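You operate a simulated robot arm through the tools that you are given. There is no shell and no other tool.

You run a simulated robot arm. Do the job below in one go: nothing can be reset, and whatever is moved stays where it is left.

## Task
Snap the blue strip shut, shake it till its two-layer pod is blended, and lay it in its colour's slot.
Fine: the slot of the six-bay tray; leave the other two open strips as they are.

It is judged by the outcome, as a careful person would: the job done as asked, and still so three seconds after it is handed in. It fails if anything else is knocked over, pushed out of place, dropped, spilled or broken.

## Robot
A 7-joint arm with a two-finger parallel gripper, fixed in place. Base frame: the origin is on the floor under the middle of its stand, x ahead of it, y to its left, z up; the work surface is at about z = 0.88. Readings come in m, rad, newtons and seconds.
It reaches about 1.479 m from its shoulder. Its first joint turns from -2.897 to 2.897 rad. Payload 4.4 kg.
The tool frame sits at the grasp point between the pads (the TCP): z along the fingers, y along the line on which they close. The tips reach 0.023 m beyond it. The gripper opens to 0.094 m. The fingers are 0.038 m wide and 0.01 m thick; the gripper's body (0.054 by 0.096 m) begins 0.039 m behind the TCP.
Orientation is that of the tool frame in the base frame, as a unit quaternion [w, x, y, z]. With the fingers straight down and closing along the base's y, the tool's x points along the base's -x, its y along +y and its z along -z.

## Interface
- The arm moves only by the tool play_rows. Its argument "moves" is a list of rows, each a list of 3 entries, a list of its own where there are three numbers: the shift along the tool's x, y, z in units of 400 mm (1.0 is 400 mm), then the turn, a rotation vector about the tool's x, y, z in units of 45 degrees (1.0 is 45 degrees), then the opening, from 0 (shut) to 1 (fully open). In form: [[[x, y, z], [rx, ry, rz], gripper], ...]. A call has 1 to 20 rows; each row is the pose to reach, as a shift and turn from the pose commanded when the call began, along the tool's axes at that moment. A call with a number of a shift or a turn outside -1 to 1 is refused whole. Rows are played at 5 a second. More than 0.05 m and 0.15 rad between two rows, or a gripper value outside its range, and nothing of the call is played. Where a pose cannot be reached the arm comes as near as it can. A force on the tool above 40 N (or 10 N above the force at the start of the call, whichever is more), or a blocked arm, ends the call early, and 0.2 s more pass. Each finger travels about 0.072 m/s and halts on what it meets, pressing with about 28 N; the grip force reading is that of the motor and also rises with nothing between the fingers. The clock runs only during rows and for 0.2 s after the last one: add rows that repeat a pose to give the fingers time. The reply holds the time, the measured pose of the TCP, the force on the tool along the base axes, the opening and the grip force, in the units named above and with some noise, with the torque about the TCP (base axes, N m) and any sound that the robot's microphone picked up.
- Cameras (640 x 400 px; columns grow to the right, rows downward): "scene" is fixed at [0.2194, -0.5008, 1.6041]; the picture's right is [0.76, -0.65, 0.00], its down [-0.41, -0.47, -0.78] and it looks along [0.51, 0.59, -0.62] (base axes); focal length 326 px, centre (320, 200). "wrist" rides on the gripper at [0.086, 0.016, -0.074] in the tool frame; the picture's right is [-0.18, 0.98, 0.00], its down [-0.58, -0.11, -0.81] and it looks along [-0.79, -0.15, 0.59] (tool axes); focal length 243 px, centre (320, 200). There is no depth. A picture from a camera that has moved, and an enlarged one, comes with that camera's place and axes in the base frame and with its lens.
- grab_frame(camera): a new picture of that camera. The clock stands still meanwhile.
- zoom(camera, box): a new picture of the part [left, top, right, bottom] of that camera's present view, enlarged. The clock stands still meanwhile.
- hand_in(): hands the job in; it is judged then, once.

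Places have to be worked out from the pictures, the camera data and where the tool is seen. Open the gripper and draw the arm clear of the work before you hand the job in, unless the task says otherwise.

The tools are called after "Emit:" by a JSON object that holds its "op" and its "data". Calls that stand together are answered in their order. play_rows: Moves the arm, as the interface text tells. Its arguments: {"type":"object","properties":{"moves":{"type":"array"}},"required":["moves"]} The other tools are called the same way: grab_frame (camera) takes a picture; zoom (camera, box) takes an enlarged picture of a part of a camera's view; hand_in () hands the job in.

At the start:

```text
time_s: 0.0
tcp_pos: [0.8011, -0.152, 1.205]
orientation: [0.0, 0.0, 1.0, 0.0]
force: [0.4, 0.0, 0.0]
torque: [0.03, -0.01, -0.03]
grip_width: 0.0941
gripper_force: 0.0
```

scene: 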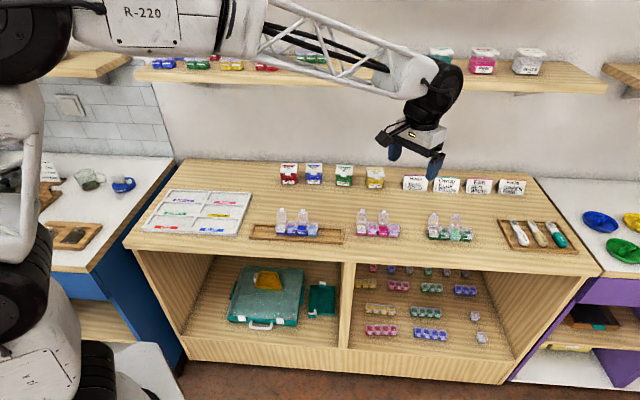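
wrist: 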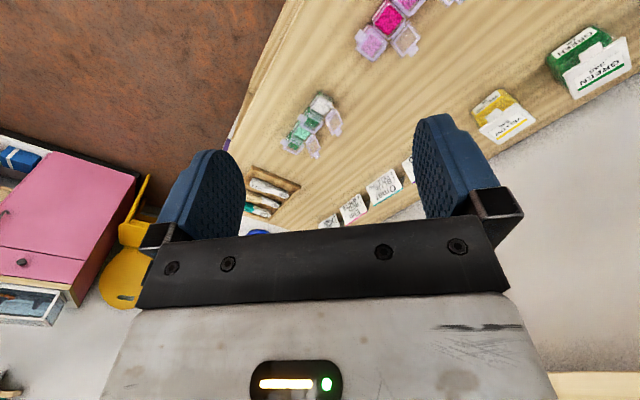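

I begin by enlarging the parts of the scene with the strips and the tray to see what is where.

Emit:
{"op": "zoom", "data": {"camera": "scene", "box": [240, 190, 360, 265]}}

Emit:
{"op": "zoom", "data": {"camera": "scene", "box": [340, 190, 480, 265]}}

Emit:
{"op": "zoom", "data": {"camera": "scene", "box": [130, 175, 260, 250]}}

Emit:
{"op": "zoom", "data": {"camera": "scene", "box": [260, 140, 400, 220]}}

Emit:
{"op": "zoom", "data": {"camera": "scene", "box": [390, 160, 580, 260]}}

```text
5.33 times, centred on (300, 228) of scene
camera zoom: at [0.2194, -0.5008, 1.6041], right [0.76, -0.65, 0.0], down [-0.41, -0.47, -0.78], along [0.51, 0.59, -0.62], focal length 1740 px, centre (427, 53)
```

zoom: 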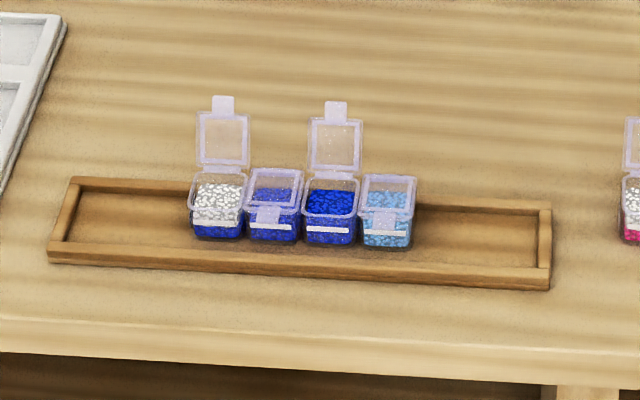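

```text
4.57 times, centred on (410, 228) of scene
camera zoom: at [0.2194, -0.5008, 1.6041], right [0.76, -0.65, 0.0], down [-0.41, -0.47, -0.78], along [0.51, 0.59, -0.62], focal length 1491 px, centre (-91, 74)
```

zoom: 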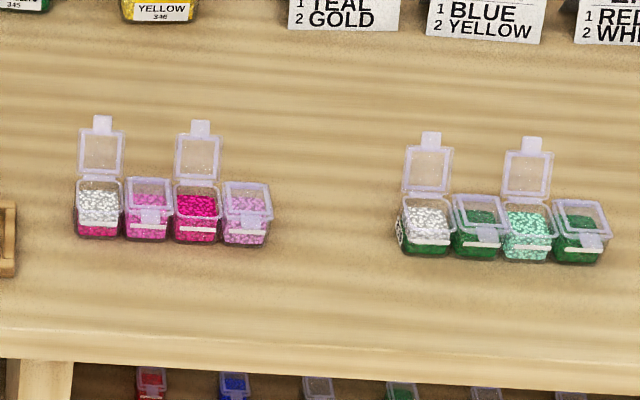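

```text
4.92 times, centred on (195, 212) of scene
camera zoom: at [0.2194, -0.5008, 1.6041], right [0.76, -0.65, 0.0], down [-0.41, -0.47, -0.78], along [0.51, 0.59, -0.62], focal length 1606 px, centre (935, 138)
```

zoom: 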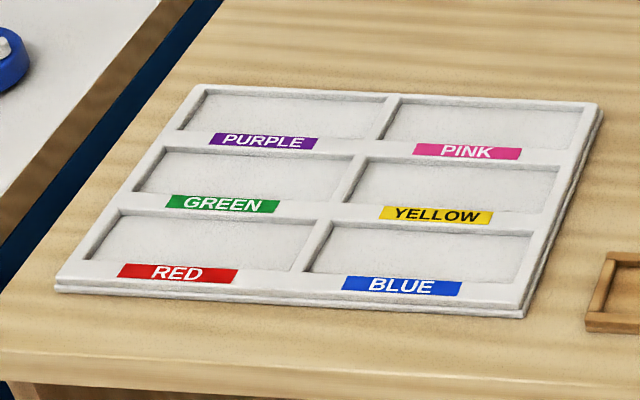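

```text
4.57 times, centred on (330, 180) of scene
camera zoom: at [0.2194, -0.5008, 1.6041], right [0.76, -0.65, 0.0], down [-0.41, -0.47, -0.78], along [0.51, 0.59, -0.62], focal length 1491 px, centre (274, 291)
```

zoom: 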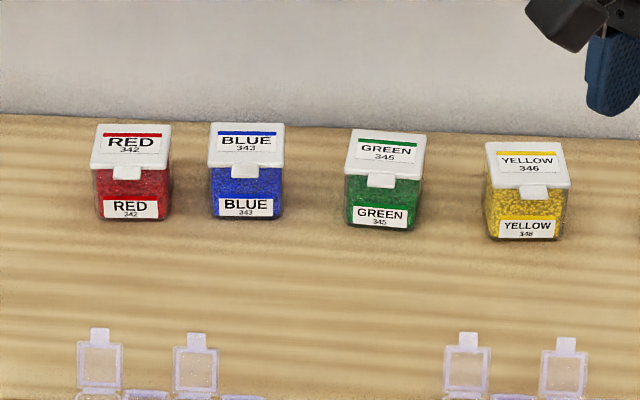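

```text
3.37 times, centred on (485, 210) of scene
camera zoom: at [0.2194, -0.5008, 1.6041], right [0.76, -0.65, 0.0], down [-0.41, -0.47, -0.78], along [0.51, 0.59, -0.62], focal length 1099 px, centre (-236, 166)
```

zoom: 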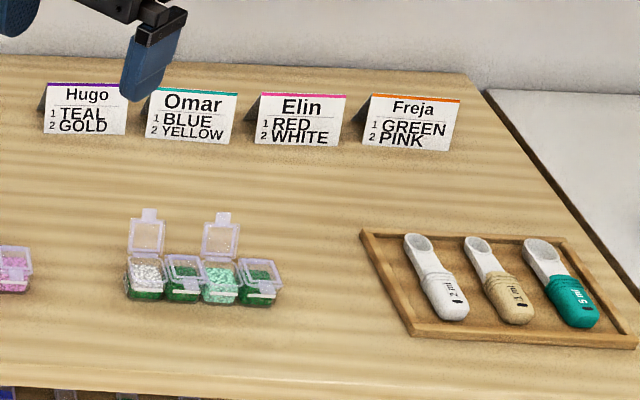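

The blue strip lies along the bench (about 45° to the base axes) in its little wooden tray, centre about (0.64, 0.11). Pods 1 (white over blue) and 3 have lids up, hinged at the back. I turn the tool 45° and go above the strip at a safe height to look with the wrist camera.

Emit:
{"op": "play_rows", "data": {"moves": [[[0.049, 0.081, 0.025], [0, 0, 0.125], 1], [[0.099, 0.161, 0.05], [0, 0, 0.25], 1], [[0.148, 0.242, 0.075], [0, 0, 0.375], 1], [[0.198, 0.3225, 0.1], [0, 0, 0.5], 1], [[0.247, 0.403, 0.125], [0, 0, 0.625], 1], [[0.296, 0.484, 0.15], [0, 0, 0.75], 1], [[0.346, 0.564, 0.175], [0, 0, 0.875], 1], [[0.395, 0.645, 0.2], [0, 0, 1], 1], [[0.395, 0.645, 0.2], [0, 0, 1], 1]]}}

```text
time_s: 2.0
tcp_pos: [0.6426, 0.1072, 1.1238]
orientation: [0.0, 0.383, 0.924, 0.0]
force: [-0.7, 0.4, -0.3]
torque: [0.0, -0.03, -0.03]
grip_width: 0.0939
gripper_force: 0.0
```

The arm is above the strip with the fingers closing across it. I take pictures from both cameras.

Emit:
{"op": "grab_frame", "data": {"camera": "wrist"}}

Emit:
{"op": "grab_frame", "data": {"camera": "scene"}}

```text
taken
camera wrist: at [0.5938, 0.1798, 1.201], right [0.83, 0.56, 0.0], down [0.33, -0.49, 0.81], along [0.45, -0.67, -0.59], focal length 243 px, centre (320, 200)
```

wrist: 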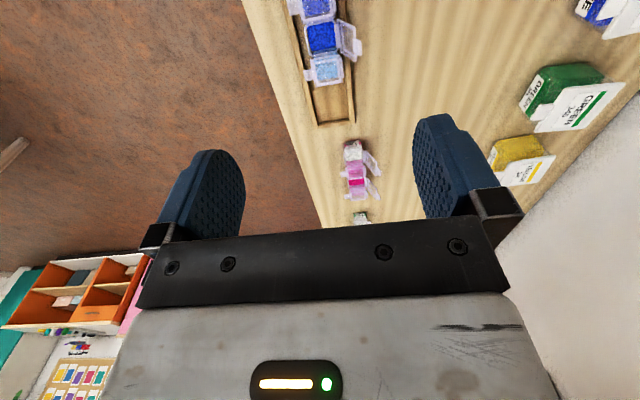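

```text
taken
```

scene: 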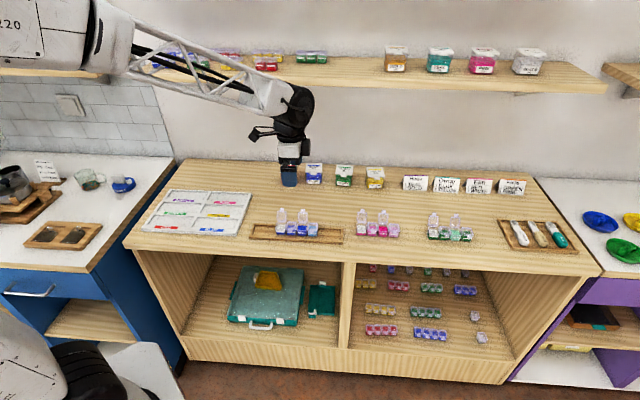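

The strip is only partly in the wrist view, so I back off 0.11 m along the strip's line (tool +x) and go down a little to get all four pods into view.

Emit:
{"op": "play_rows", "data": {"moves": [[[0.1, 0, 0.02], [0, 0, 0], 1], [[0.2, 0, 0.05], [0, 0, 0], 1], [[0.3, 0, 0.07], [0, 0, 0], 1], [[0.3, 0, 0.07], [0, 0, 0], 1]]}}

Emit:
{"op": "grab_frame", "data": {"camera": "wrist"}}

Emit:
{"op": "zoom", "data": {"camera": "wrist", "box": [260, 20, 420, 120]}}

```text
time_s: 3.0
tcp_pos: [0.5577, 0.1924, 1.0957]
orientation: [0.0, 0.383, 0.924, 0.0]
force: [-0.4, 0.2, 0.3]
torque: [0.02, 0.02, 0.01]
grip_width: 0.094
gripper_force: 0.0
```

```text
taken
camera wrist: at [0.5082, 0.2639, 1.1724], right [0.83, 0.56, 0.0], down [0.33, -0.49, 0.81], along [0.46, -0.67, -0.59], focal length 243 px, centre (320, 200)
```

wrist: 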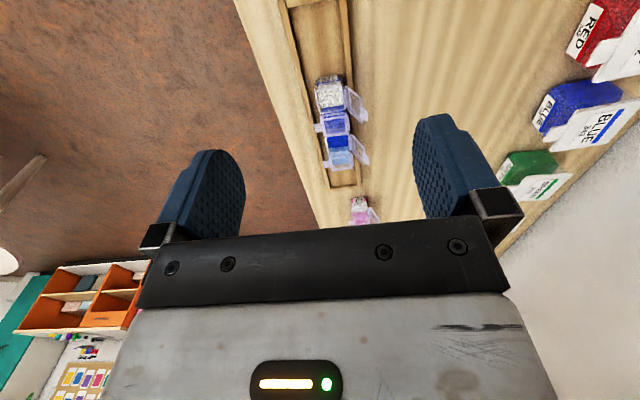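

```text
4.00 times, centred on (340, 70) of wrist
camera zoom: at [0.5082, 0.2639, 1.1724], right [0.83, 0.56, 0.0], down [0.33, -0.49, 0.81], along [0.46, -0.67, -0.59], focal length 970 px, centre (240, 720)
```

zoom: 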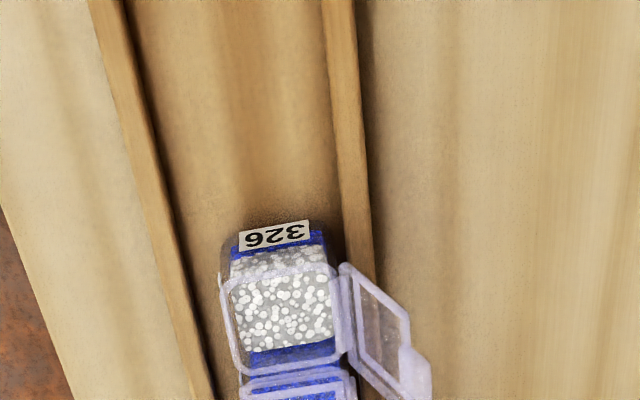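

Emit:
{"op": "zoom", "data": {"camera": "wrist", "box": [280, 60, 408, 140]}}

Emit:
{"op": "zoom", "data": {"camera": "wrist", "box": [290, 110, 402, 180]}}

```text
5.00 times, centred on (344, 100) of wrist
camera zoom: at [0.5082, 0.2639, 1.1724], right [0.83, 0.56, 0.0], down [0.33, -0.49, 0.81], along [0.46, -0.67, -0.59], focal length 1213 px, centre (200, 700)
```

zoom: 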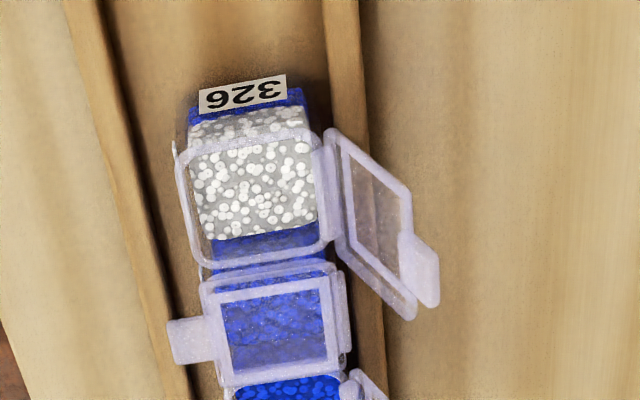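

```text
5.71 times, centred on (346, 145) of wrist
camera zoom: at [0.5082, 0.2639, 1.1724], right [0.83, 0.56, 0.0], down [0.33, -0.49, 0.81], along [0.46, -0.67, -0.59], focal length 1386 px, centre (171, 514)
```

zoom: 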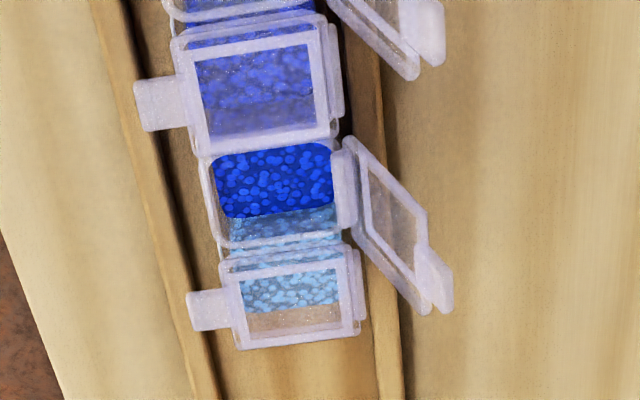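

The lids of pods 1 and 3 lean back about 30° past upright, hinged at the back edge; the strip spans roughly T 0.315–0.44 m along the bench and N 0.516–0.546 m into it (T=(x−y)/√2, N=(x+y)/√2), rim z ≈ 0.915. I close the fingers and turn the tool by 90° here, so the narrow closed tip (20 mm along the strip) can work one lid at a time.

Emit:
{"op": "play_rows", "data": {"moves": [[[0, 0, 0], [0, 0, -0.167], 0.8], [[0, 0, 0], [0, 0, -0.333], 0.6], [[0, 0, 0], [0, 0, -0.5], 0.4], [[0, 0, 0], [0, 0, -0.667], 0.2], [[0, 0, 0], [0, 0, -0.833], 0], [[0, 0, 0], [0, 0, -1], 0], [[0, 0, 0], [0, 0, -1], 0]]}}

Emit:
{"op": "play_rows", "data": {"moves": [[[0, 0, 0], [0, 0, -0.167], 0], [[0, 0, 0], [0, 0, -0.333], 0], [[0, 0, 0], [0, 0, -0.5], 0], [[0, 0, 0], [0, 0, -0.667], 0], [[0, 0, 0], [0, 0, -0.833], 0], [[0, 0, 0], [0, 0, -1], 0], [[0, 0, 0], [0, 0, -1], 0]]}}

Emit:
{"op": "grab_frame", "data": {"camera": "wrist"}}

```text
time_s: 4.6
tcp_pos: [0.5571, 0.1921, 1.0954]
orientation: [-0.001, -0.001, 1.0, -0.001]
force: [-0.5, 1.1, 0.0]
torque: [-0.03, 0.01, 0.05]
grip_width: 0.0001
gripper_force: 28.0
```

```text
time_s: 6.2
tcp_pos: [0.5573, 0.1906, 1.0967]
orientation: [0.0, -0.383, 0.924, -0.001]
force: [-0.1, 0.1, 0.0]
torque: [-0.02, 0.03, -0.01]
grip_width: 0.0
gripper_force: 28.3
```

```text
taken
camera wrist: at [0.4858, 0.1414, 1.1728], right [-0.57, 0.82, 0.0], down [0.49, 0.33, 0.81], along [0.66, 0.46, -0.59], focal length 243 px, centre (320, 200)
```

wrist: 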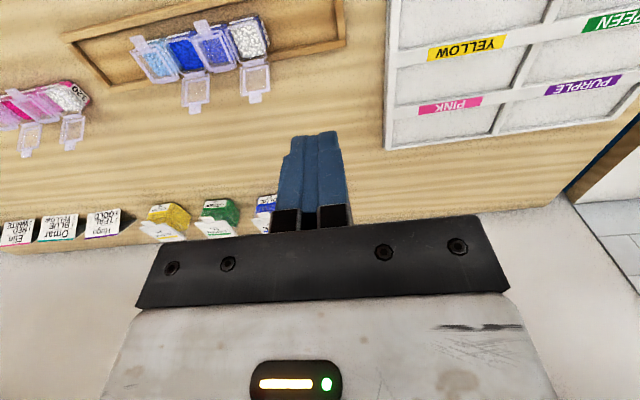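

From this side the strip, lids and six-bay tray all show. I enlarge the strip and tray in this view to get positions.

Emit:
{"op": "zoom", "data": {"camera": "wrist", "box": [110, 0, 302, 120]}}

Emit:
{"op": "zoom", "data": {"camera": "wrist", "box": [380, 0, 540, 100]}}

Emit:
{"op": "zoom", "data": {"camera": "scene", "box": [268, 200, 332, 240]}}

```text
3.33 times, centred on (206, 60) of wrist
camera zoom: at [0.4858, 0.1414, 1.1728], right [-0.57, 0.82, 0.0], down [0.49, 0.33, 0.81], along [0.66, 0.46, -0.59], focal length 809 px, centre (700, 667)
```

zoom: 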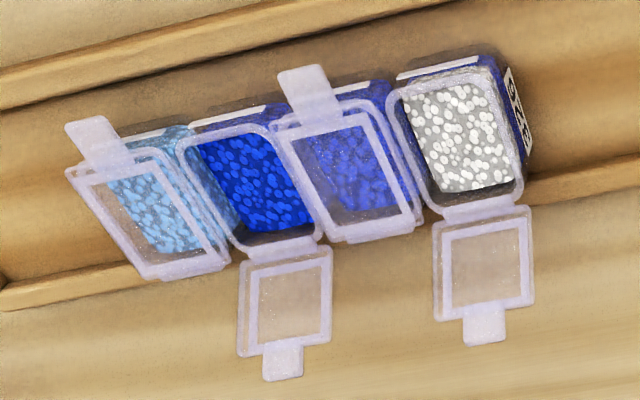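

```text
4.00 times, centred on (460, 50) of wrist
camera zoom: at [0.4858, 0.1414, 1.1728], right [-0.57, 0.82, 0.0], down [0.49, 0.33, 0.81], along [0.66, 0.46, -0.59], focal length 970 px, centre (-240, 800)
```

zoom: 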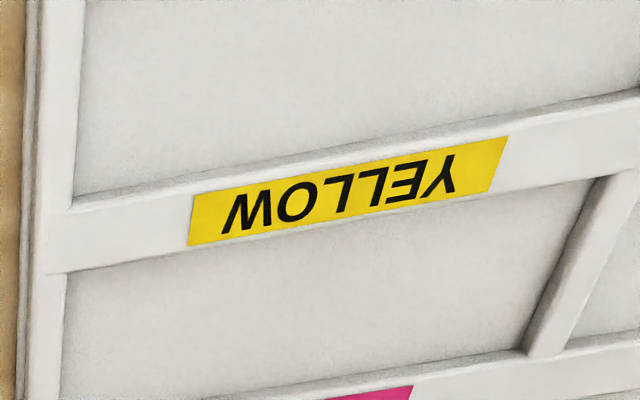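

```text
10.00 times, centred on (300, 220) of scene
camera zoom: at [0.2194, -0.5008, 1.6041], right [0.76, -0.65, 0.0], down [-0.41, -0.47, -0.78], along [0.51, 0.59, -0.62], focal length 3262 px, centre (520, 0)
```

zoom: 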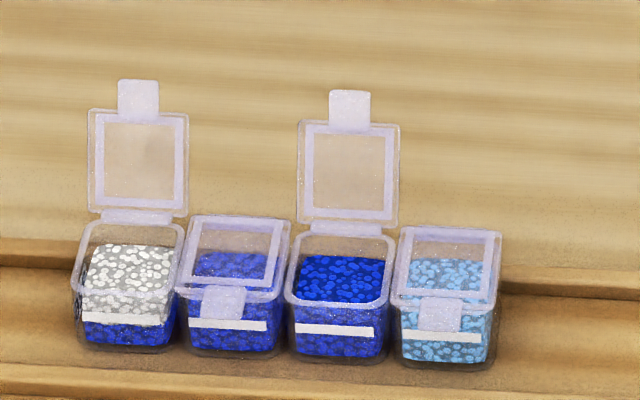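

Refined from three views: rim height about z 0.907, lid hinge line at N≈0.547, pod 1 centre T≈0.332, pod 3 centre T≈0.396, upright lid tops reach N≈0.567, z≈0.944. I move the closed fingers behind lid 1 (T 0.332, N 0.612), tips at z≈0.925, staying well behind the lid.

Emit:
{"op": "play_rows", "data": {"moves": [[[-0.07, -0.06, 0], [0, 0, 0], 0], [[-0.14, -0.12, 0], [0, 0, 0], 0], [[-0.206, -0.18, 0], [0, 0, 0], 0], [[-0.206, -0.18, 0.1], [0, 0, 0], 0], [[-0.206, -0.18, 0.2], [0, 0, 0], 0], [[-0.206, -0.18, 0.3], [0, 0, 0], 0], [[-0.206, -0.18, 0.3725], [0, 0, 0], 0], [[-0.206, -0.18, 0.3725], [0, 0, 0], 0]]}}

Emit:
{"op": "grab_frame", "data": {"camera": "wrist"}}

Emit:
{"op": "zoom", "data": {"camera": "scene", "box": [260, 180, 340, 240]}}

```text
time_s: 8.0
tcp_pos: [0.6673, 0.1996, 0.9473]
orientation: [0.0, -0.382, 0.924, 0.0]
force: [-0.2, -0.2, -0.5]
torque: [-0.02, 0.0, 0.0]
grip_width: 0.0001
gripper_force: 27.5
```

```text
taken
camera wrist: at [0.5947, 0.1486, 1.0236], right [-0.56, 0.83, 0.0], down [0.49, 0.33, 0.81], along [0.67, 0.46, -0.59], focal length 243 px, centre (320, 200)
```

wrist: 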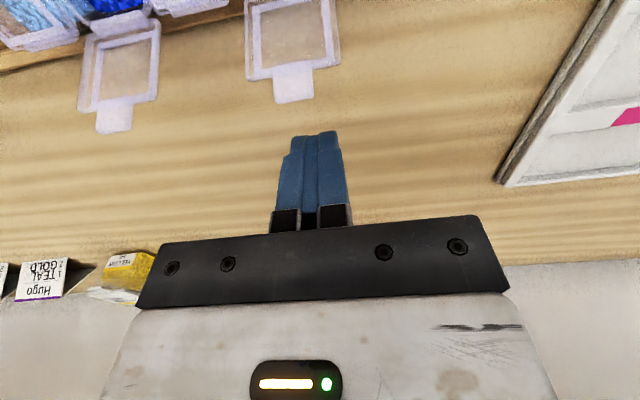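

```text
6.67 times, centred on (300, 210) of scene
camera zoom: at [0.2194, -0.5008, 1.6041], right [0.76, -0.65, 0.0], down [-0.41, -0.47, -0.78], along [0.51, 0.59, -0.62], focal length 2175 px, centre (453, 133)
```

zoom: 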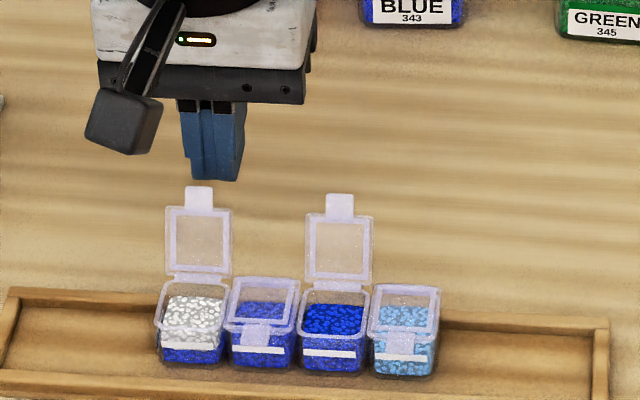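

The tips sit centred behind lid 1 (its centre measures T≈0.333). I push gently toward the front so the lid swings up past upright, then look.

Emit:
{"op": "play_rows", "data": {"moves": [[[0.03, -0.003, 0], [0, 0, 0], 0], [[0.055, -0.003, 0], [0, 0, 0], 0], [[0.08, -0.003, 0], [0, 0, 0], 0], [[0.1, -0.003, 0], [0, 0, 0], 0], [[0.115, -0.003, 0], [0, 0, 0], 0], [[0.13, -0.003, 0], [0, 0, 0], 0]]}}

Emit:
{"op": "grab_frame", "data": {"camera": "wrist"}}

Emit:
{"op": "zoom", "data": {"camera": "scene", "box": [260, 190, 340, 240]}}

```text
time_s: 9.4
tcp_pos: [0.6306, 0.1613, 0.9481]
orientation: [0.0, -0.383, 0.924, 0.0]
force: [-0.1, 0.5, -0.2]
torque: [0.02, -0.01, 0.02]
grip_width: 0.0
gripper_force: 27.8
```

```text
taken
camera wrist: at [0.5586, 0.1113, 1.0236], right [-0.56, 0.83, 0.0], down [0.49, 0.33, 0.81], along [0.67, 0.46, -0.59], focal length 243 px, centre (320, 200)
```

wrist: 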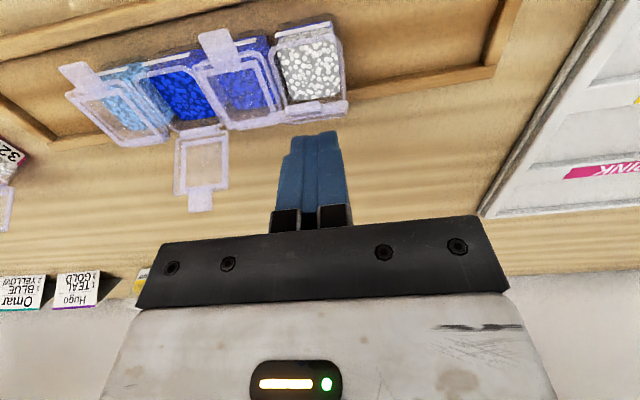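

```text
8.00 times, centred on (300, 215) of scene
camera zoom: at [0.2194, -0.5008, 1.6041], right [0.76, -0.65, 0.0], down [-0.41, -0.47, -0.78], along [0.51, 0.59, -0.62], focal length 2610 px, centre (480, 80)
```

zoom: 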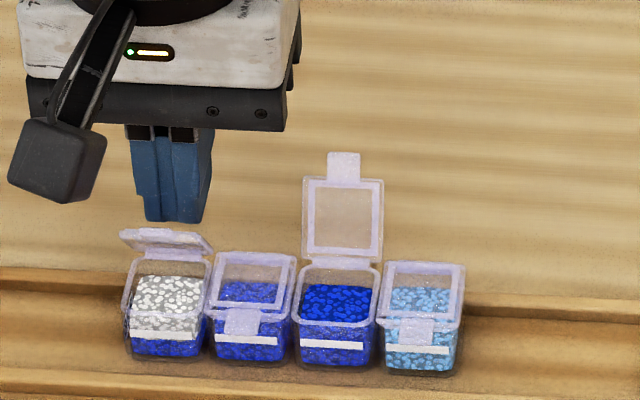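

Lid 1 has swung past upright and now leans forward over its pod, and the strip has not moved. I follow it forward and down with the tip until it lies nearly flat.

Emit:
{"op": "play_rows", "data": {"moves": [[[0.015, 0, 0], [0, 0, 0], 0], [[0.028, 0, 0], [0, 0, 0], 0], [[0.038, 0, 0.01], [0, 0, 0], 0], [[0.048, 0, 0.02], [0, 0, 0], 0], [[0.058, 0, 0.025], [0, 0, 0], 0], [[0.068, 0, 0.0275], [0, 0, 0], 0]]}}

Emit:
{"op": "grab_frame", "data": {"camera": "wrist"}}

Emit:
{"op": "zoom", "data": {"camera": "scene", "box": [260, 190, 340, 240]}}

```text
time_s: 10.8
tcp_pos: [0.614, 0.1423, 0.9375]
orientation: [0.003, -0.383, 0.924, 0.0]
force: [8.2, 7.0, 25.2]
torque: [0.35, -0.34, 0.04]
grip_width: 0.0
gripper_force: 27.5
```

```text
taken
camera wrist: at [0.5407, 0.0923, 1.0142], right [-0.56, 0.83, 0.0], down [0.49, 0.33, 0.81], along [0.67, 0.46, -0.59], focal length 243 px, centre (320, 200)
```

wrist: 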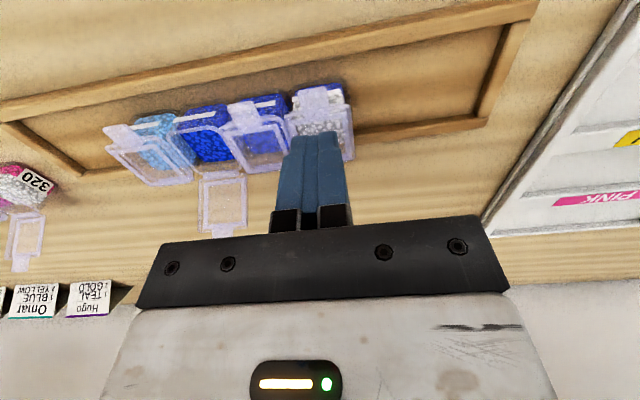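

```text
8.00 times, centred on (300, 215) of scene
camera zoom: at [0.2194, -0.5008, 1.6041], right [0.76, -0.65, 0.0], down [-0.41, -0.47, -0.78], along [0.51, 0.59, -0.62], focal length 2610 px, centre (480, 80)
```

zoom: 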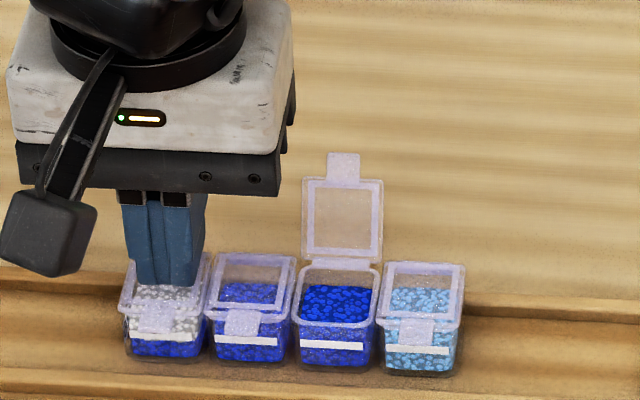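

The tip now presses lid 1 with about 25 N. I enlarge both views to see whether the lid is fully down.

Emit:
{"op": "zoom", "data": {"camera": "scene", "box": [270, 205, 310, 230]}}

Emit:
{"op": "zoom", "data": {"camera": "wrist", "box": [200, 70, 376, 180]}}

```text
16.00 times, centred on (290, 218) of scene
camera zoom: at [0.2194, -0.5008, 1.6041], right [0.76, -0.65, 0.0], down [-0.41, -0.47, -0.78], along [0.51, 0.59, -0.62], focal length 5220 px, centre (800, -80)
```

zoom: 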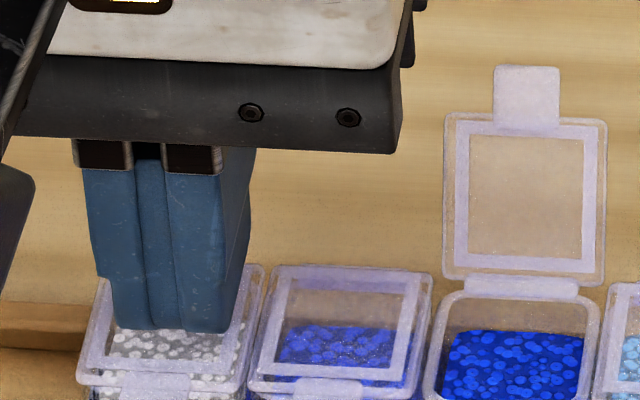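

```text
3.64 times, centred on (288, 125) of wrist
camera zoom: at [0.5407, 0.0923, 1.0142], right [-0.56, 0.83, 0.0], down [0.49, 0.33, 0.81], along [0.67, 0.46, -0.59], focal length 882 px, centre (436, 473)
```

zoom: 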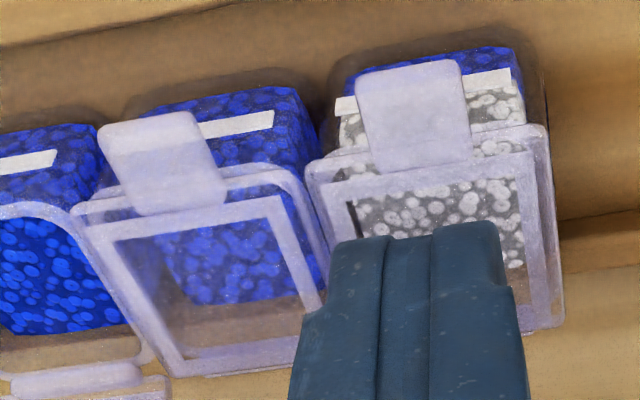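

The lid is nearly flush but not latched yet; the finger's tip is narrower than thought, its front edge about 10 mm behind the lid's front edge. I lift a little, shift 8 mm forward and press straight down in small steps, listening for a click.

Emit:
{"op": "play_rows", "data": {"moves": [[[0, 0, -0.01], [0, 0, 0], 0], [[0.02, 0, -0.01], [0, 0, 0], 0], [[0.02, 0, -0.005], [0, 0, 0], 0], [[0.02, 0, 0], [0, 0, 0], 0], [[0.02, 0, 0.0025], [0, 0, 0], 0], [[0.02, 0, 0.005], [0, 0, 0], 0], [[0.02, 0, 0.0075], [0, 0, 0], 0], [[0.02, 0, 0.01], [0, 0, 0], 0]]}}

Emit:
{"op": "zoom", "data": {"camera": "scene", "box": [260, 195, 324, 235]}}

Emit:
{"op": "zoom", "data": {"camera": "wrist", "box": [200, 70, 376, 180]}}

```text
time_s: 12.1
tcp_pos: [0.6068, 0.1366, 0.9389]
orientation: [0.002, -0.382, 0.924, 0.0]
force: [-0.7, -1.7, 9.0]
torque: [0.05, -0.1, -0.02]
grip_width: 0.0004
gripper_force: 27.7
stopped in row 6: the force on the tool passed its limit at 42 N (the readings are from after the stop); the commanded pose is now the measured one
```

```text
10.00 times, centred on (292, 215) of scene
camera zoom: at [0.2194, -0.5008, 1.6041], right [0.76, -0.65, 0.0], down [-0.41, -0.47, -0.78], along [0.51, 0.59, -0.62], focal length 3262 px, centre (600, 50)
```

zoom: 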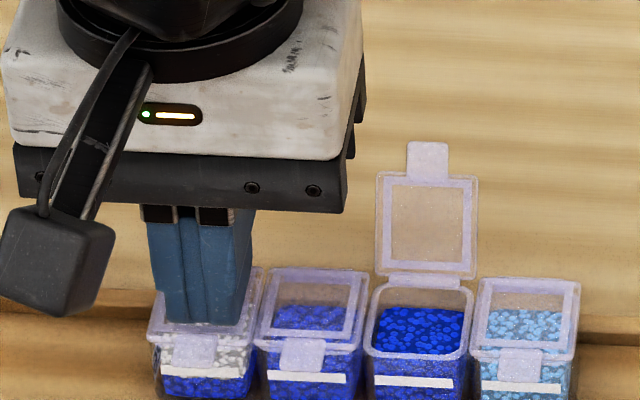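

```text
3.64 times, centred on (288, 125) of wrist
camera zoom: at [0.535, 0.0867, 1.0144], right [-0.56, 0.83, 0.0], down [0.48, 0.33, 0.81], along [0.67, 0.46, -0.59], focal length 882 px, centre (436, 473)
```

zoom: 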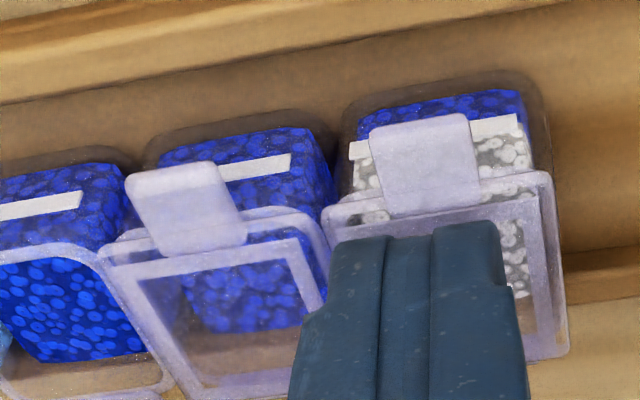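

No click came before the force limit. I lift and back away a little to see how lid 1 lies compared with the closed lids 2 and 4.

Emit:
{"op": "play_rows", "data": {"moves": [[[0, 0, -0.05], [0, 0, 0], 0], [[0.0, 0, -0.15], [0, 0, 0], 0], [[0.0, 0, -0.25], [0, 0, 0], 0], [[0.1, 0, -0.25], [0, 0, 0], 0], [[0.1, 0, -0.25], [0, 0, 0], 0]]}}

Emit:
{"op": "grab_frame", "data": {"camera": "wrist"}}

Emit:
{"op": "zoom", "data": {"camera": "scene", "box": [268, 200, 332, 240]}}

```text
time_s: 13.3
tcp_pos: [0.5788, 0.1098, 1.0384]
orientation: [0.001, -0.383, 0.924, 0.0]
force: [-0.2, -0.3, -0.2]
torque: [0.03, 0.01, 0.02]
grip_width: 0.0002
gripper_force: 28.3
```

```text
taken
camera wrist: at [0.5062, 0.0588, 1.1135], right [-0.56, 0.83, 0.0], down [0.49, 0.33, 0.81], along [0.67, 0.46, -0.59], focal length 243 px, centre (320, 200)
```

wrist: 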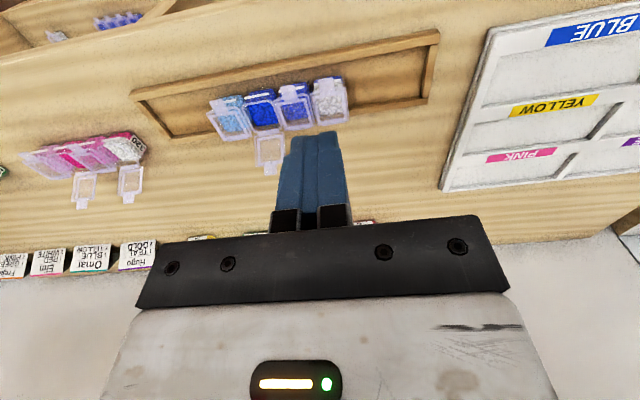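

```text
10.00 times, centred on (300, 220) of scene
camera zoom: at [0.2194, -0.5008, 1.6041], right [0.76, -0.65, 0.0], down [-0.41, -0.47, -0.78], along [0.51, 0.59, -0.62], focal length 3262 px, centre (520, 0)
```

zoom: 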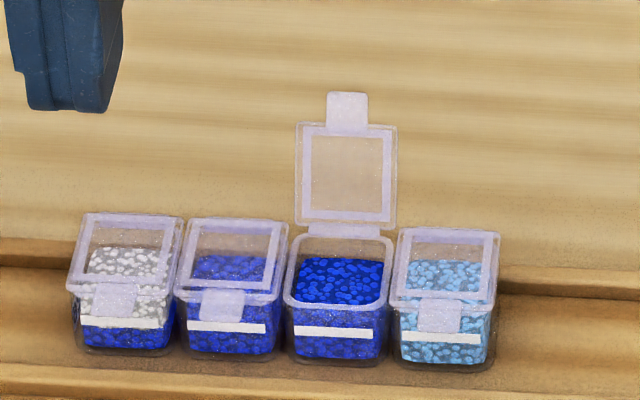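

Lid 1 looks flush or nearly so. I enlarge further to compare it with lids 2 and 4.

Emit:
{"op": "zoom", "data": {"camera": "scene", "box": [272, 215, 304, 235]}}

Emit:
{"op": "zoom", "data": {"camera": "wrist", "box": [200, 60, 360, 160]}}

Emit:
{"op": "zoom", "data": {"camera": "wrist", "box": [264, 65, 360, 125]}}

```text
16.00 times, centred on (288, 225) of scene
camera zoom: at [0.2194, -0.5008, 1.6041], right [0.76, -0.65, 0.0], down [-0.41, -0.47, -0.78], along [0.51, 0.59, -0.62], focal length 5220 px, centre (832, -200)
```

zoom: 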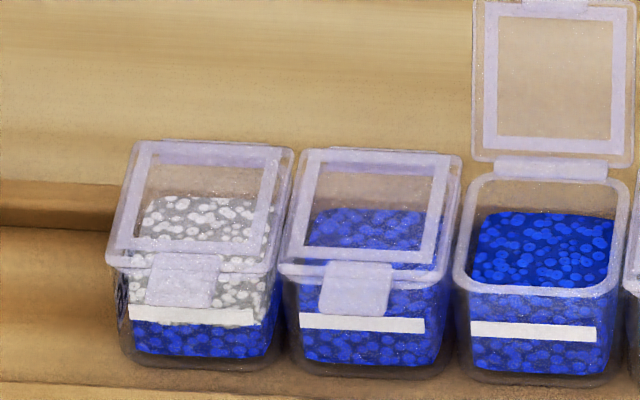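

```text
4.00 times, centred on (280, 110) of wrist
camera zoom: at [0.5062, 0.0588, 1.1135], right [-0.56, 0.83, 0.0], down [0.49, 0.33, 0.81], along [0.67, 0.46, -0.59], focal length 970 px, centre (480, 560)
```

zoom: 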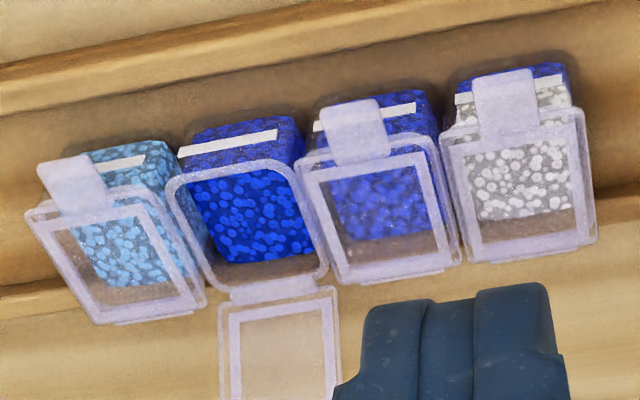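

```text
6.67 times, centred on (312, 95) of wrist
camera zoom: at [0.5062, 0.0588, 1.1135], right [-0.56, 0.83, 0.0], down [0.49, 0.33, 0.81], along [0.67, 0.46, -0.59], focal length 1618 px, centre (373, 900)
```

zoom: 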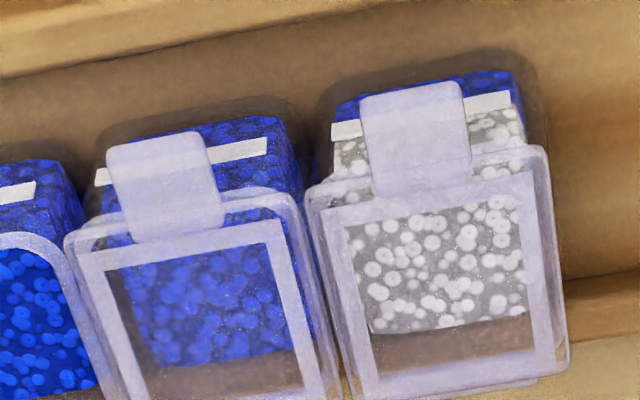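

I compare the seams of lids 1 and 2 more closely.

Emit:
{"op": "zoom", "data": {"camera": "scene", "box": [275, 220, 291, 230]}}

Emit:
{"op": "zoom", "data": {"camera": "scene", "box": [284, 221, 300, 231]}}

Emit:
{"op": "zoom", "data": {"camera": "scene", "box": [304, 222, 320, 232]}}

```text
16.00 times, centred on (283, 225) of scene
camera zoom: at [0.2194, -0.5008, 1.6041], right [0.76, -0.65, 0.0], down [-0.41, -0.47, -0.78], along [0.51, 0.59, -0.62], focal length 5220 px, centre (912, -200)
```

zoom: 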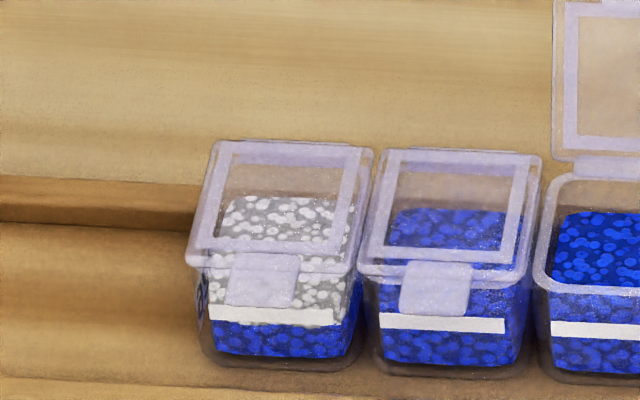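

```text
16.00 times, centred on (292, 226) of scene
camera zoom: at [0.2194, -0.5008, 1.6041], right [0.76, -0.65, 0.0], down [-0.41, -0.47, -0.78], along [0.51, 0.59, -0.62], focal length 5220 px, centre (768, -216)
```

zoom: 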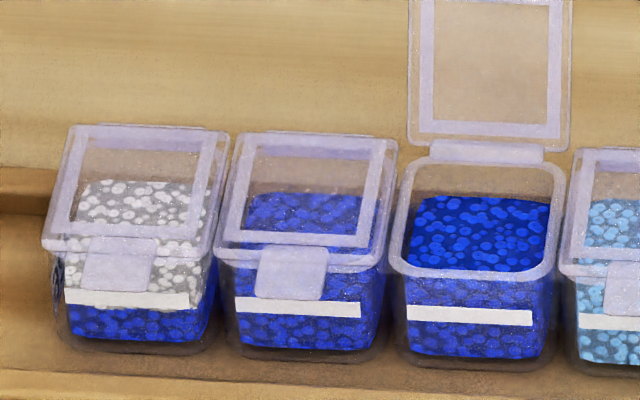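

```text
16.00 times, centred on (312, 227) of scene
camera zoom: at [0.2194, -0.5008, 1.6041], right [0.76, -0.65, 0.0], down [-0.41, -0.47, -0.78], along [0.51, 0.59, -0.62], focal length 5220 px, centre (448, -232)
```

zoom: 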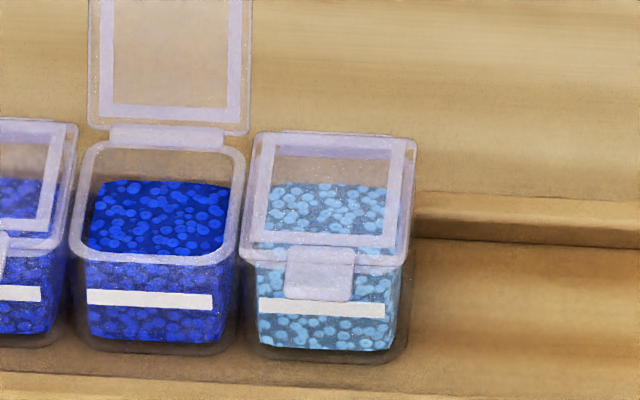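

Lid 1 lies flush with its neighbours as far as I can see. I go on to lid 3 (hinge centre at T≈0.396, N≈0.546) with the same moves: over and behind it, then down.

Emit:
{"op": "play_rows", "data": {"moves": [[[-0.08, -0.04, 0], [0, 0, 0], 0], [[-0.16, -0.08, 0], [0, 0, 0], 0], [[-0.24, -0.12, 0], [0, 0, 0], 0], [[-0.315, -0.16, 0], [0, 0, 0], 0], [[-0.315, -0.16, 0.1], [0, 0, 0], 0], [[-0.315, -0.16, 0.2], [0, 0, 0], 0], [[-0.315, -0.16, 0.2275], [0, 0, 0], 0], [[-0.315, -0.16, 0.2275], [0, 0, 0], 0]]}}

Emit:
{"op": "grab_frame", "data": {"camera": "wrist"}}

Emit:
{"op": "zoom", "data": {"camera": "scene", "box": [260, 190, 340, 240]}}

```text
time_s: 15.1
tcp_pos: [0.7123, 0.1524, 0.9486]
orientation: [0.002, -0.383, 0.924, 0.0]
force: [-0.2, 1.0, 1.1]
torque: [-0.02, -0.03, -0.01]
grip_width: 0.0
gripper_force: 28.2
```

```text
taken
camera wrist: at [0.6404, 0.1026, 1.0231], right [-0.56, 0.83, 0.0], down [0.49, 0.33, 0.81], along [0.67, 0.46, -0.59], focal length 243 px, centre (320, 200)
```

wrist: 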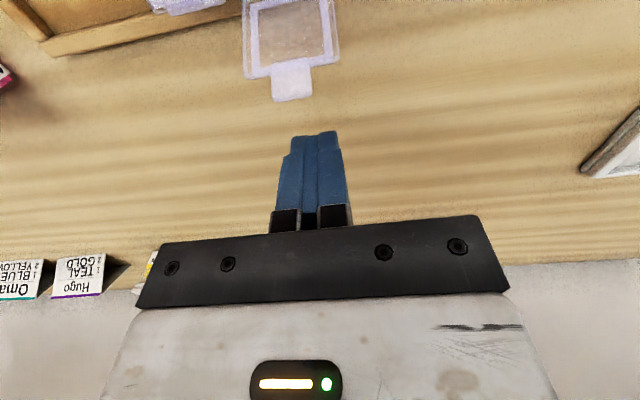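

```text
8.00 times, centred on (300, 215) of scene
camera zoom: at [0.2194, -0.5008, 1.6041], right [0.76, -0.65, 0.0], down [-0.41, -0.47, -0.78], along [0.51, 0.59, -0.62], focal length 2610 px, centre (480, 80)
```

zoom: 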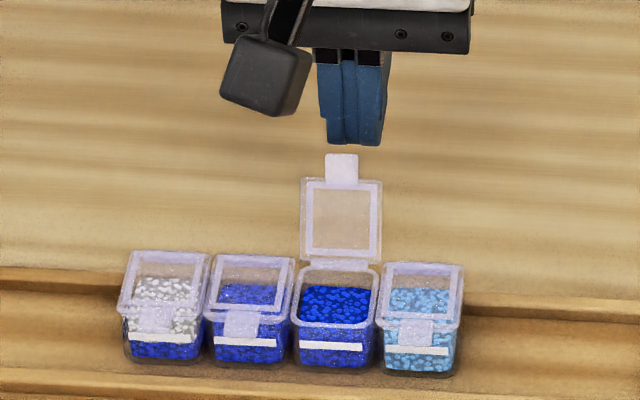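

The tip is centred behind lid 3 just as it was for lid 1. I swing the lid over and follow it forward, stopping just above the closed-lid height.

Emit:
{"op": "play_rows", "data": {"moves": [[[0.03, 0, 0], [0, 0, 0], 0], [[0.055, 0, 0], [0, 0, 0], 0], [[0.08, 0, 0], [0, 0, 0], 0], [[0.1, 0, 0], [0, 0, 0], 0], [[0.115, 0, 0], [0, 0, 0], 0], [[0.13, 0, 0], [0, 0, 0], 0], [[0.145, 0, 0], [0, 0, 0], 0], [[0.158, 0, 0], [0, 0, 0], 0], [[0.168, 0, 0.005], [0, 0, 0], 0], [[0.178, 0, 0.01], [0, 0, 0], 0], [[0.188, 0, 0.0125], [0, 0, 0], 0], [[0.198, 0, 0.015], [0, 0, 0], 0], [[0.208, 0, 0.0175], [0, 0, 0], 0], [[0.213, 0, 0.02], [0, 0, 0], 0]]}}

Emit:
{"op": "zoom", "data": {"camera": "wrist", "box": [200, 70, 376, 180]}}

Emit:
{"op": "zoom", "data": {"camera": "scene", "box": [268, 200, 332, 240]}}

```text
time_s: 18.1
tcp_pos: [0.6525, 0.0929, 0.9399]
orientation: [0.002, -0.383, 0.924, 0.0]
force: [-0.5, 0.6, 0.9]
torque: [0.03, 0.0, 0.0]
grip_width: 0.0004
gripper_force: 27.6
```

```text
3.64 times, centred on (288, 125) of wrist
camera zoom: at [0.5806, 0.042, 1.015], right [-0.56, 0.83, 0.0], down [0.49, 0.33, 0.81], along [0.67, 0.46, -0.59], focal length 882 px, centre (436, 473)
```

zoom: 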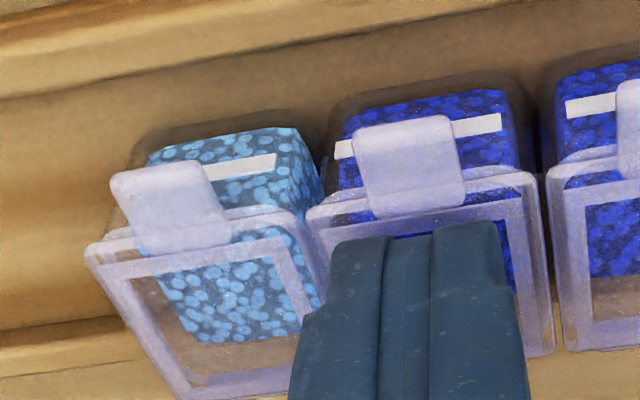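

```text
10.00 times, centred on (300, 220) of scene
camera zoom: at [0.2194, -0.5008, 1.6041], right [0.76, -0.65, 0.0], down [-0.41, -0.47, -0.78], along [0.51, 0.59, -0.62], focal length 3262 px, centre (520, 0)
```

zoom: 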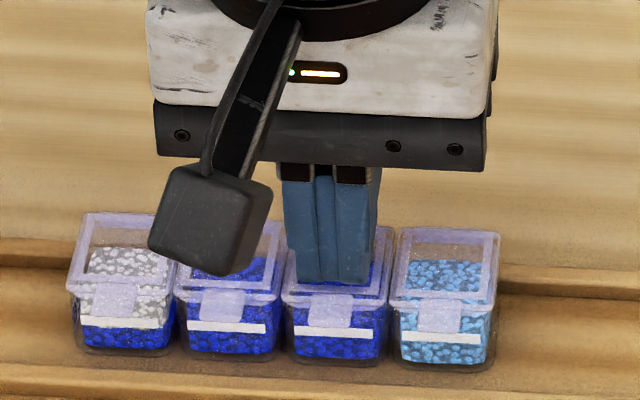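

Lid 3 now lies nearly flat under the tip with no force on the tool. I press down in half-millimetre steps to snap it.

Emit:
{"op": "play_rows", "data": {"moves": [[[0, 0, 0.00125], [0, 0, 0], 0], [[0, 0, 0.0025], [0, 0, 0], 0], [[0, 0, 0.00375], [0, 0, 0], 0], [[0, 0, 0.005], [0, 0, 0], 0], [[0, 0, 0.00625], [0, 0, 0], 0], [[0, 0, 0.0075], [0, 0, 0], 0], [[0, 0, 0.0075], [0, 0, 0], 0]]}}

Emit:
{"op": "zoom", "data": {"camera": "wrist", "box": [200, 70, 376, 180]}}

```text
time_s: 19.5
tcp_pos: [0.6534, 0.0912, 0.938]
orientation: [0.003, -0.382, 0.924, 0.0]
force: [-0.8, 0.7, 8.2]
torque: [0.09, -0.07, 0.03]
grip_width: 0.0
gripper_force: 28.2
stopped in row 7: the force on the tool passed its limit at 41 N (the readings are from after the stop); the commanded pose is now the measured one
```

```text
3.64 times, centred on (288, 125) of wrist
camera zoom: at [0.5815, 0.0418, 1.0142], right [-0.57, 0.82, 0.0], down [0.48, 0.33, 0.81], along [0.67, 0.46, -0.59], focal length 882 px, centre (436, 473)
```

zoom: 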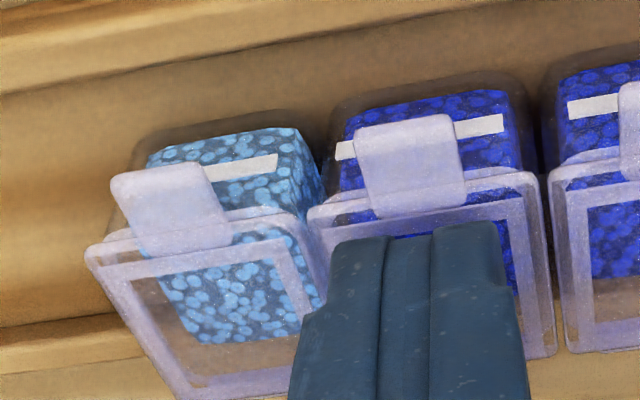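

Again 41 N and no sound noted; the lid looks the same as before the press. I lift away and compare all four lids at high magnification.

Emit:
{"op": "play_rows", "data": {"moves": [[[0, 0, -0.05], [0, 0, 0], 0], [[0.0, 0, -0.15], [0, 0, 0], 0], [[0.0, 0, -0.25], [0, 0, 0], 0], [[0.1, 0, -0.25], [0, 0, 0], 0], [[0.2, 0, -0.25], [0, 0, 0], 0], [[0.2, 0, -0.25], [0, 0, 0], 0]]}}

Emit:
{"op": "zoom", "data": {"camera": "scene", "box": [272, 216, 304, 236]}}

Emit:
{"op": "zoom", "data": {"camera": "scene", "box": [292, 217, 324, 237]}}

Emit:
{"op": "grab_frame", "data": {"camera": "wrist"}}

```text
time_s: 20.9
tcp_pos: [0.5971, 0.0356, 1.0388]
orientation: [0.003, -0.383, 0.924, -0.001]
force: [0.5, 0.5, 0.2]
torque: [0.0, 0.0, 0.02]
grip_width: 0.0
gripper_force: 28.1
```

```text
16.00 times, centred on (288, 226) of scene
camera zoom: at [0.2194, -0.5008, 1.6041], right [0.76, -0.65, 0.0], down [-0.41, -0.47, -0.78], along [0.51, 0.59, -0.62], focal length 5220 px, centre (832, -216)
```

zoom: 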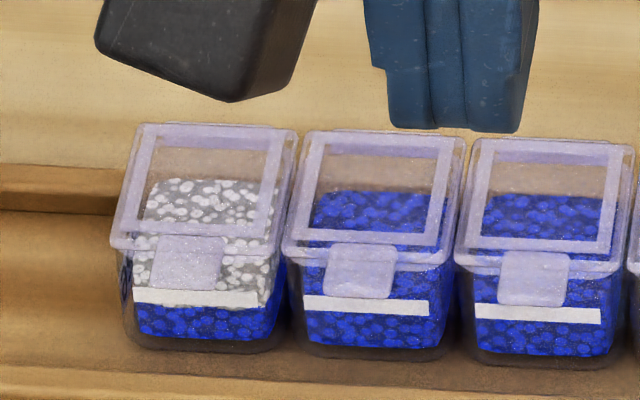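

```text
16.00 times, centred on (308, 227) of scene
camera zoom: at [0.2194, -0.5008, 1.6041], right [0.76, -0.65, 0.0], down [-0.41, -0.47, -0.78], along [0.51, 0.59, -0.62], focal length 5220 px, centre (512, -232)
```

zoom: 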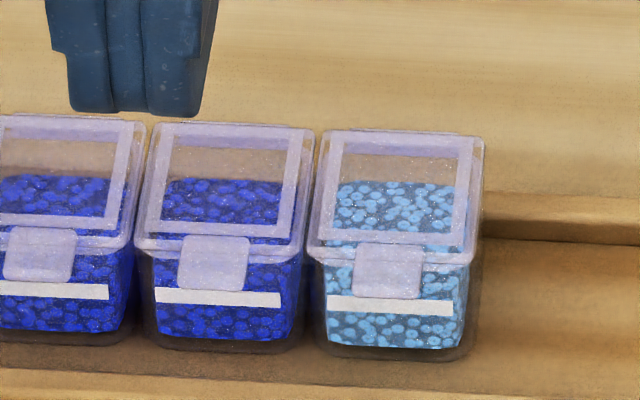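

```text
taken
camera wrist: at [0.5247, -0.0146, 1.1142], right [-0.56, 0.83, 0.0], down [0.48, 0.33, 0.81], along [0.67, 0.46, -0.59], focal length 243 px, centre (320, 200)
```

wrist: 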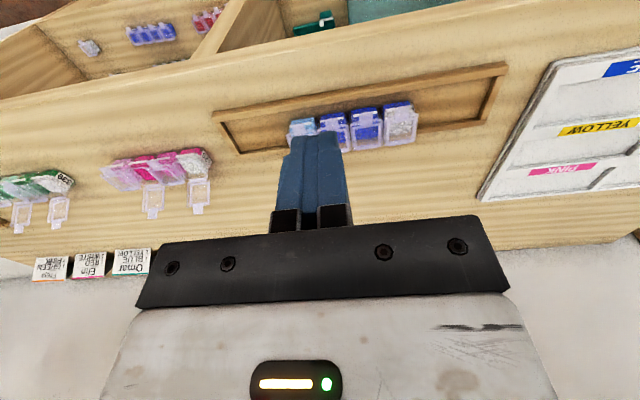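

Lid 3 matches lids 2 and 4; lid 1's tab seems a hair higher (under 1 mm). I enlarge the wrist view of pods 1 and 2.

Emit:
{"op": "zoom", "data": {"camera": "wrist", "box": [340, 90, 436, 150]}}

Emit:
{"op": "zoom", "data": {"camera": "wrist", "box": [380, 95, 428, 125]}}

Emit:
{"op": "zoom", "data": {"camera": "wrist", "box": [340, 100, 388, 130]}}

```text
6.67 times, centred on (388, 120) of wrist
camera zoom: at [0.5247, -0.0146, 1.1142], right [-0.56, 0.83, 0.0], down [0.48, 0.33, 0.81], along [0.67, 0.46, -0.59], focal length 1618 px, centre (-133, 733)
```

zoom: 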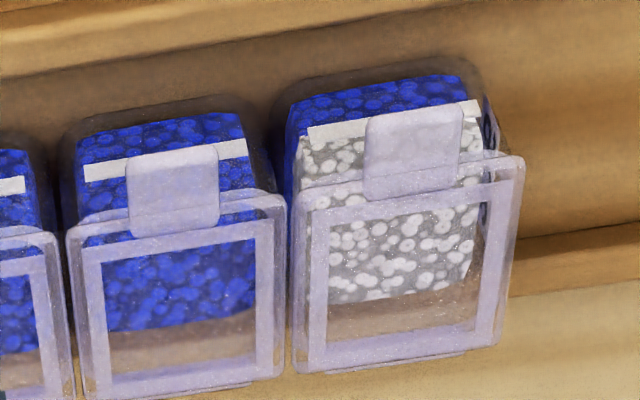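

```text
13.33 times, centred on (404, 110) of wrist
camera zoom: at [0.5247, -0.0146, 1.1142], right [-0.56, 0.83, 0.0], down [0.48, 0.33, 0.81], along [0.67, 0.46, -0.59], focal length 3235 px, centre (-800, 1400)
```

zoom: 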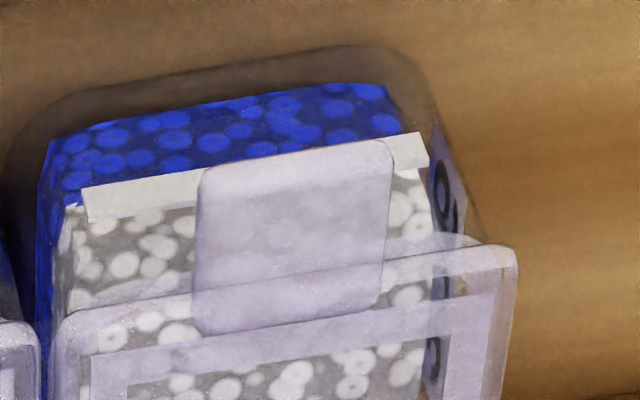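

```text
13.33 times, centred on (364, 115) of wrist
camera zoom: at [0.5247, -0.0146, 1.1142], right [-0.56, 0.83, 0.0], down [0.48, 0.33, 0.81], along [0.67, 0.46, -0.59], focal length 3235 px, centre (-267, 1333)
```

zoom: 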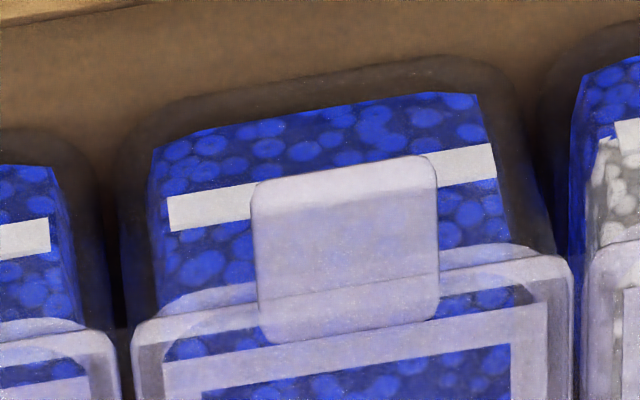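

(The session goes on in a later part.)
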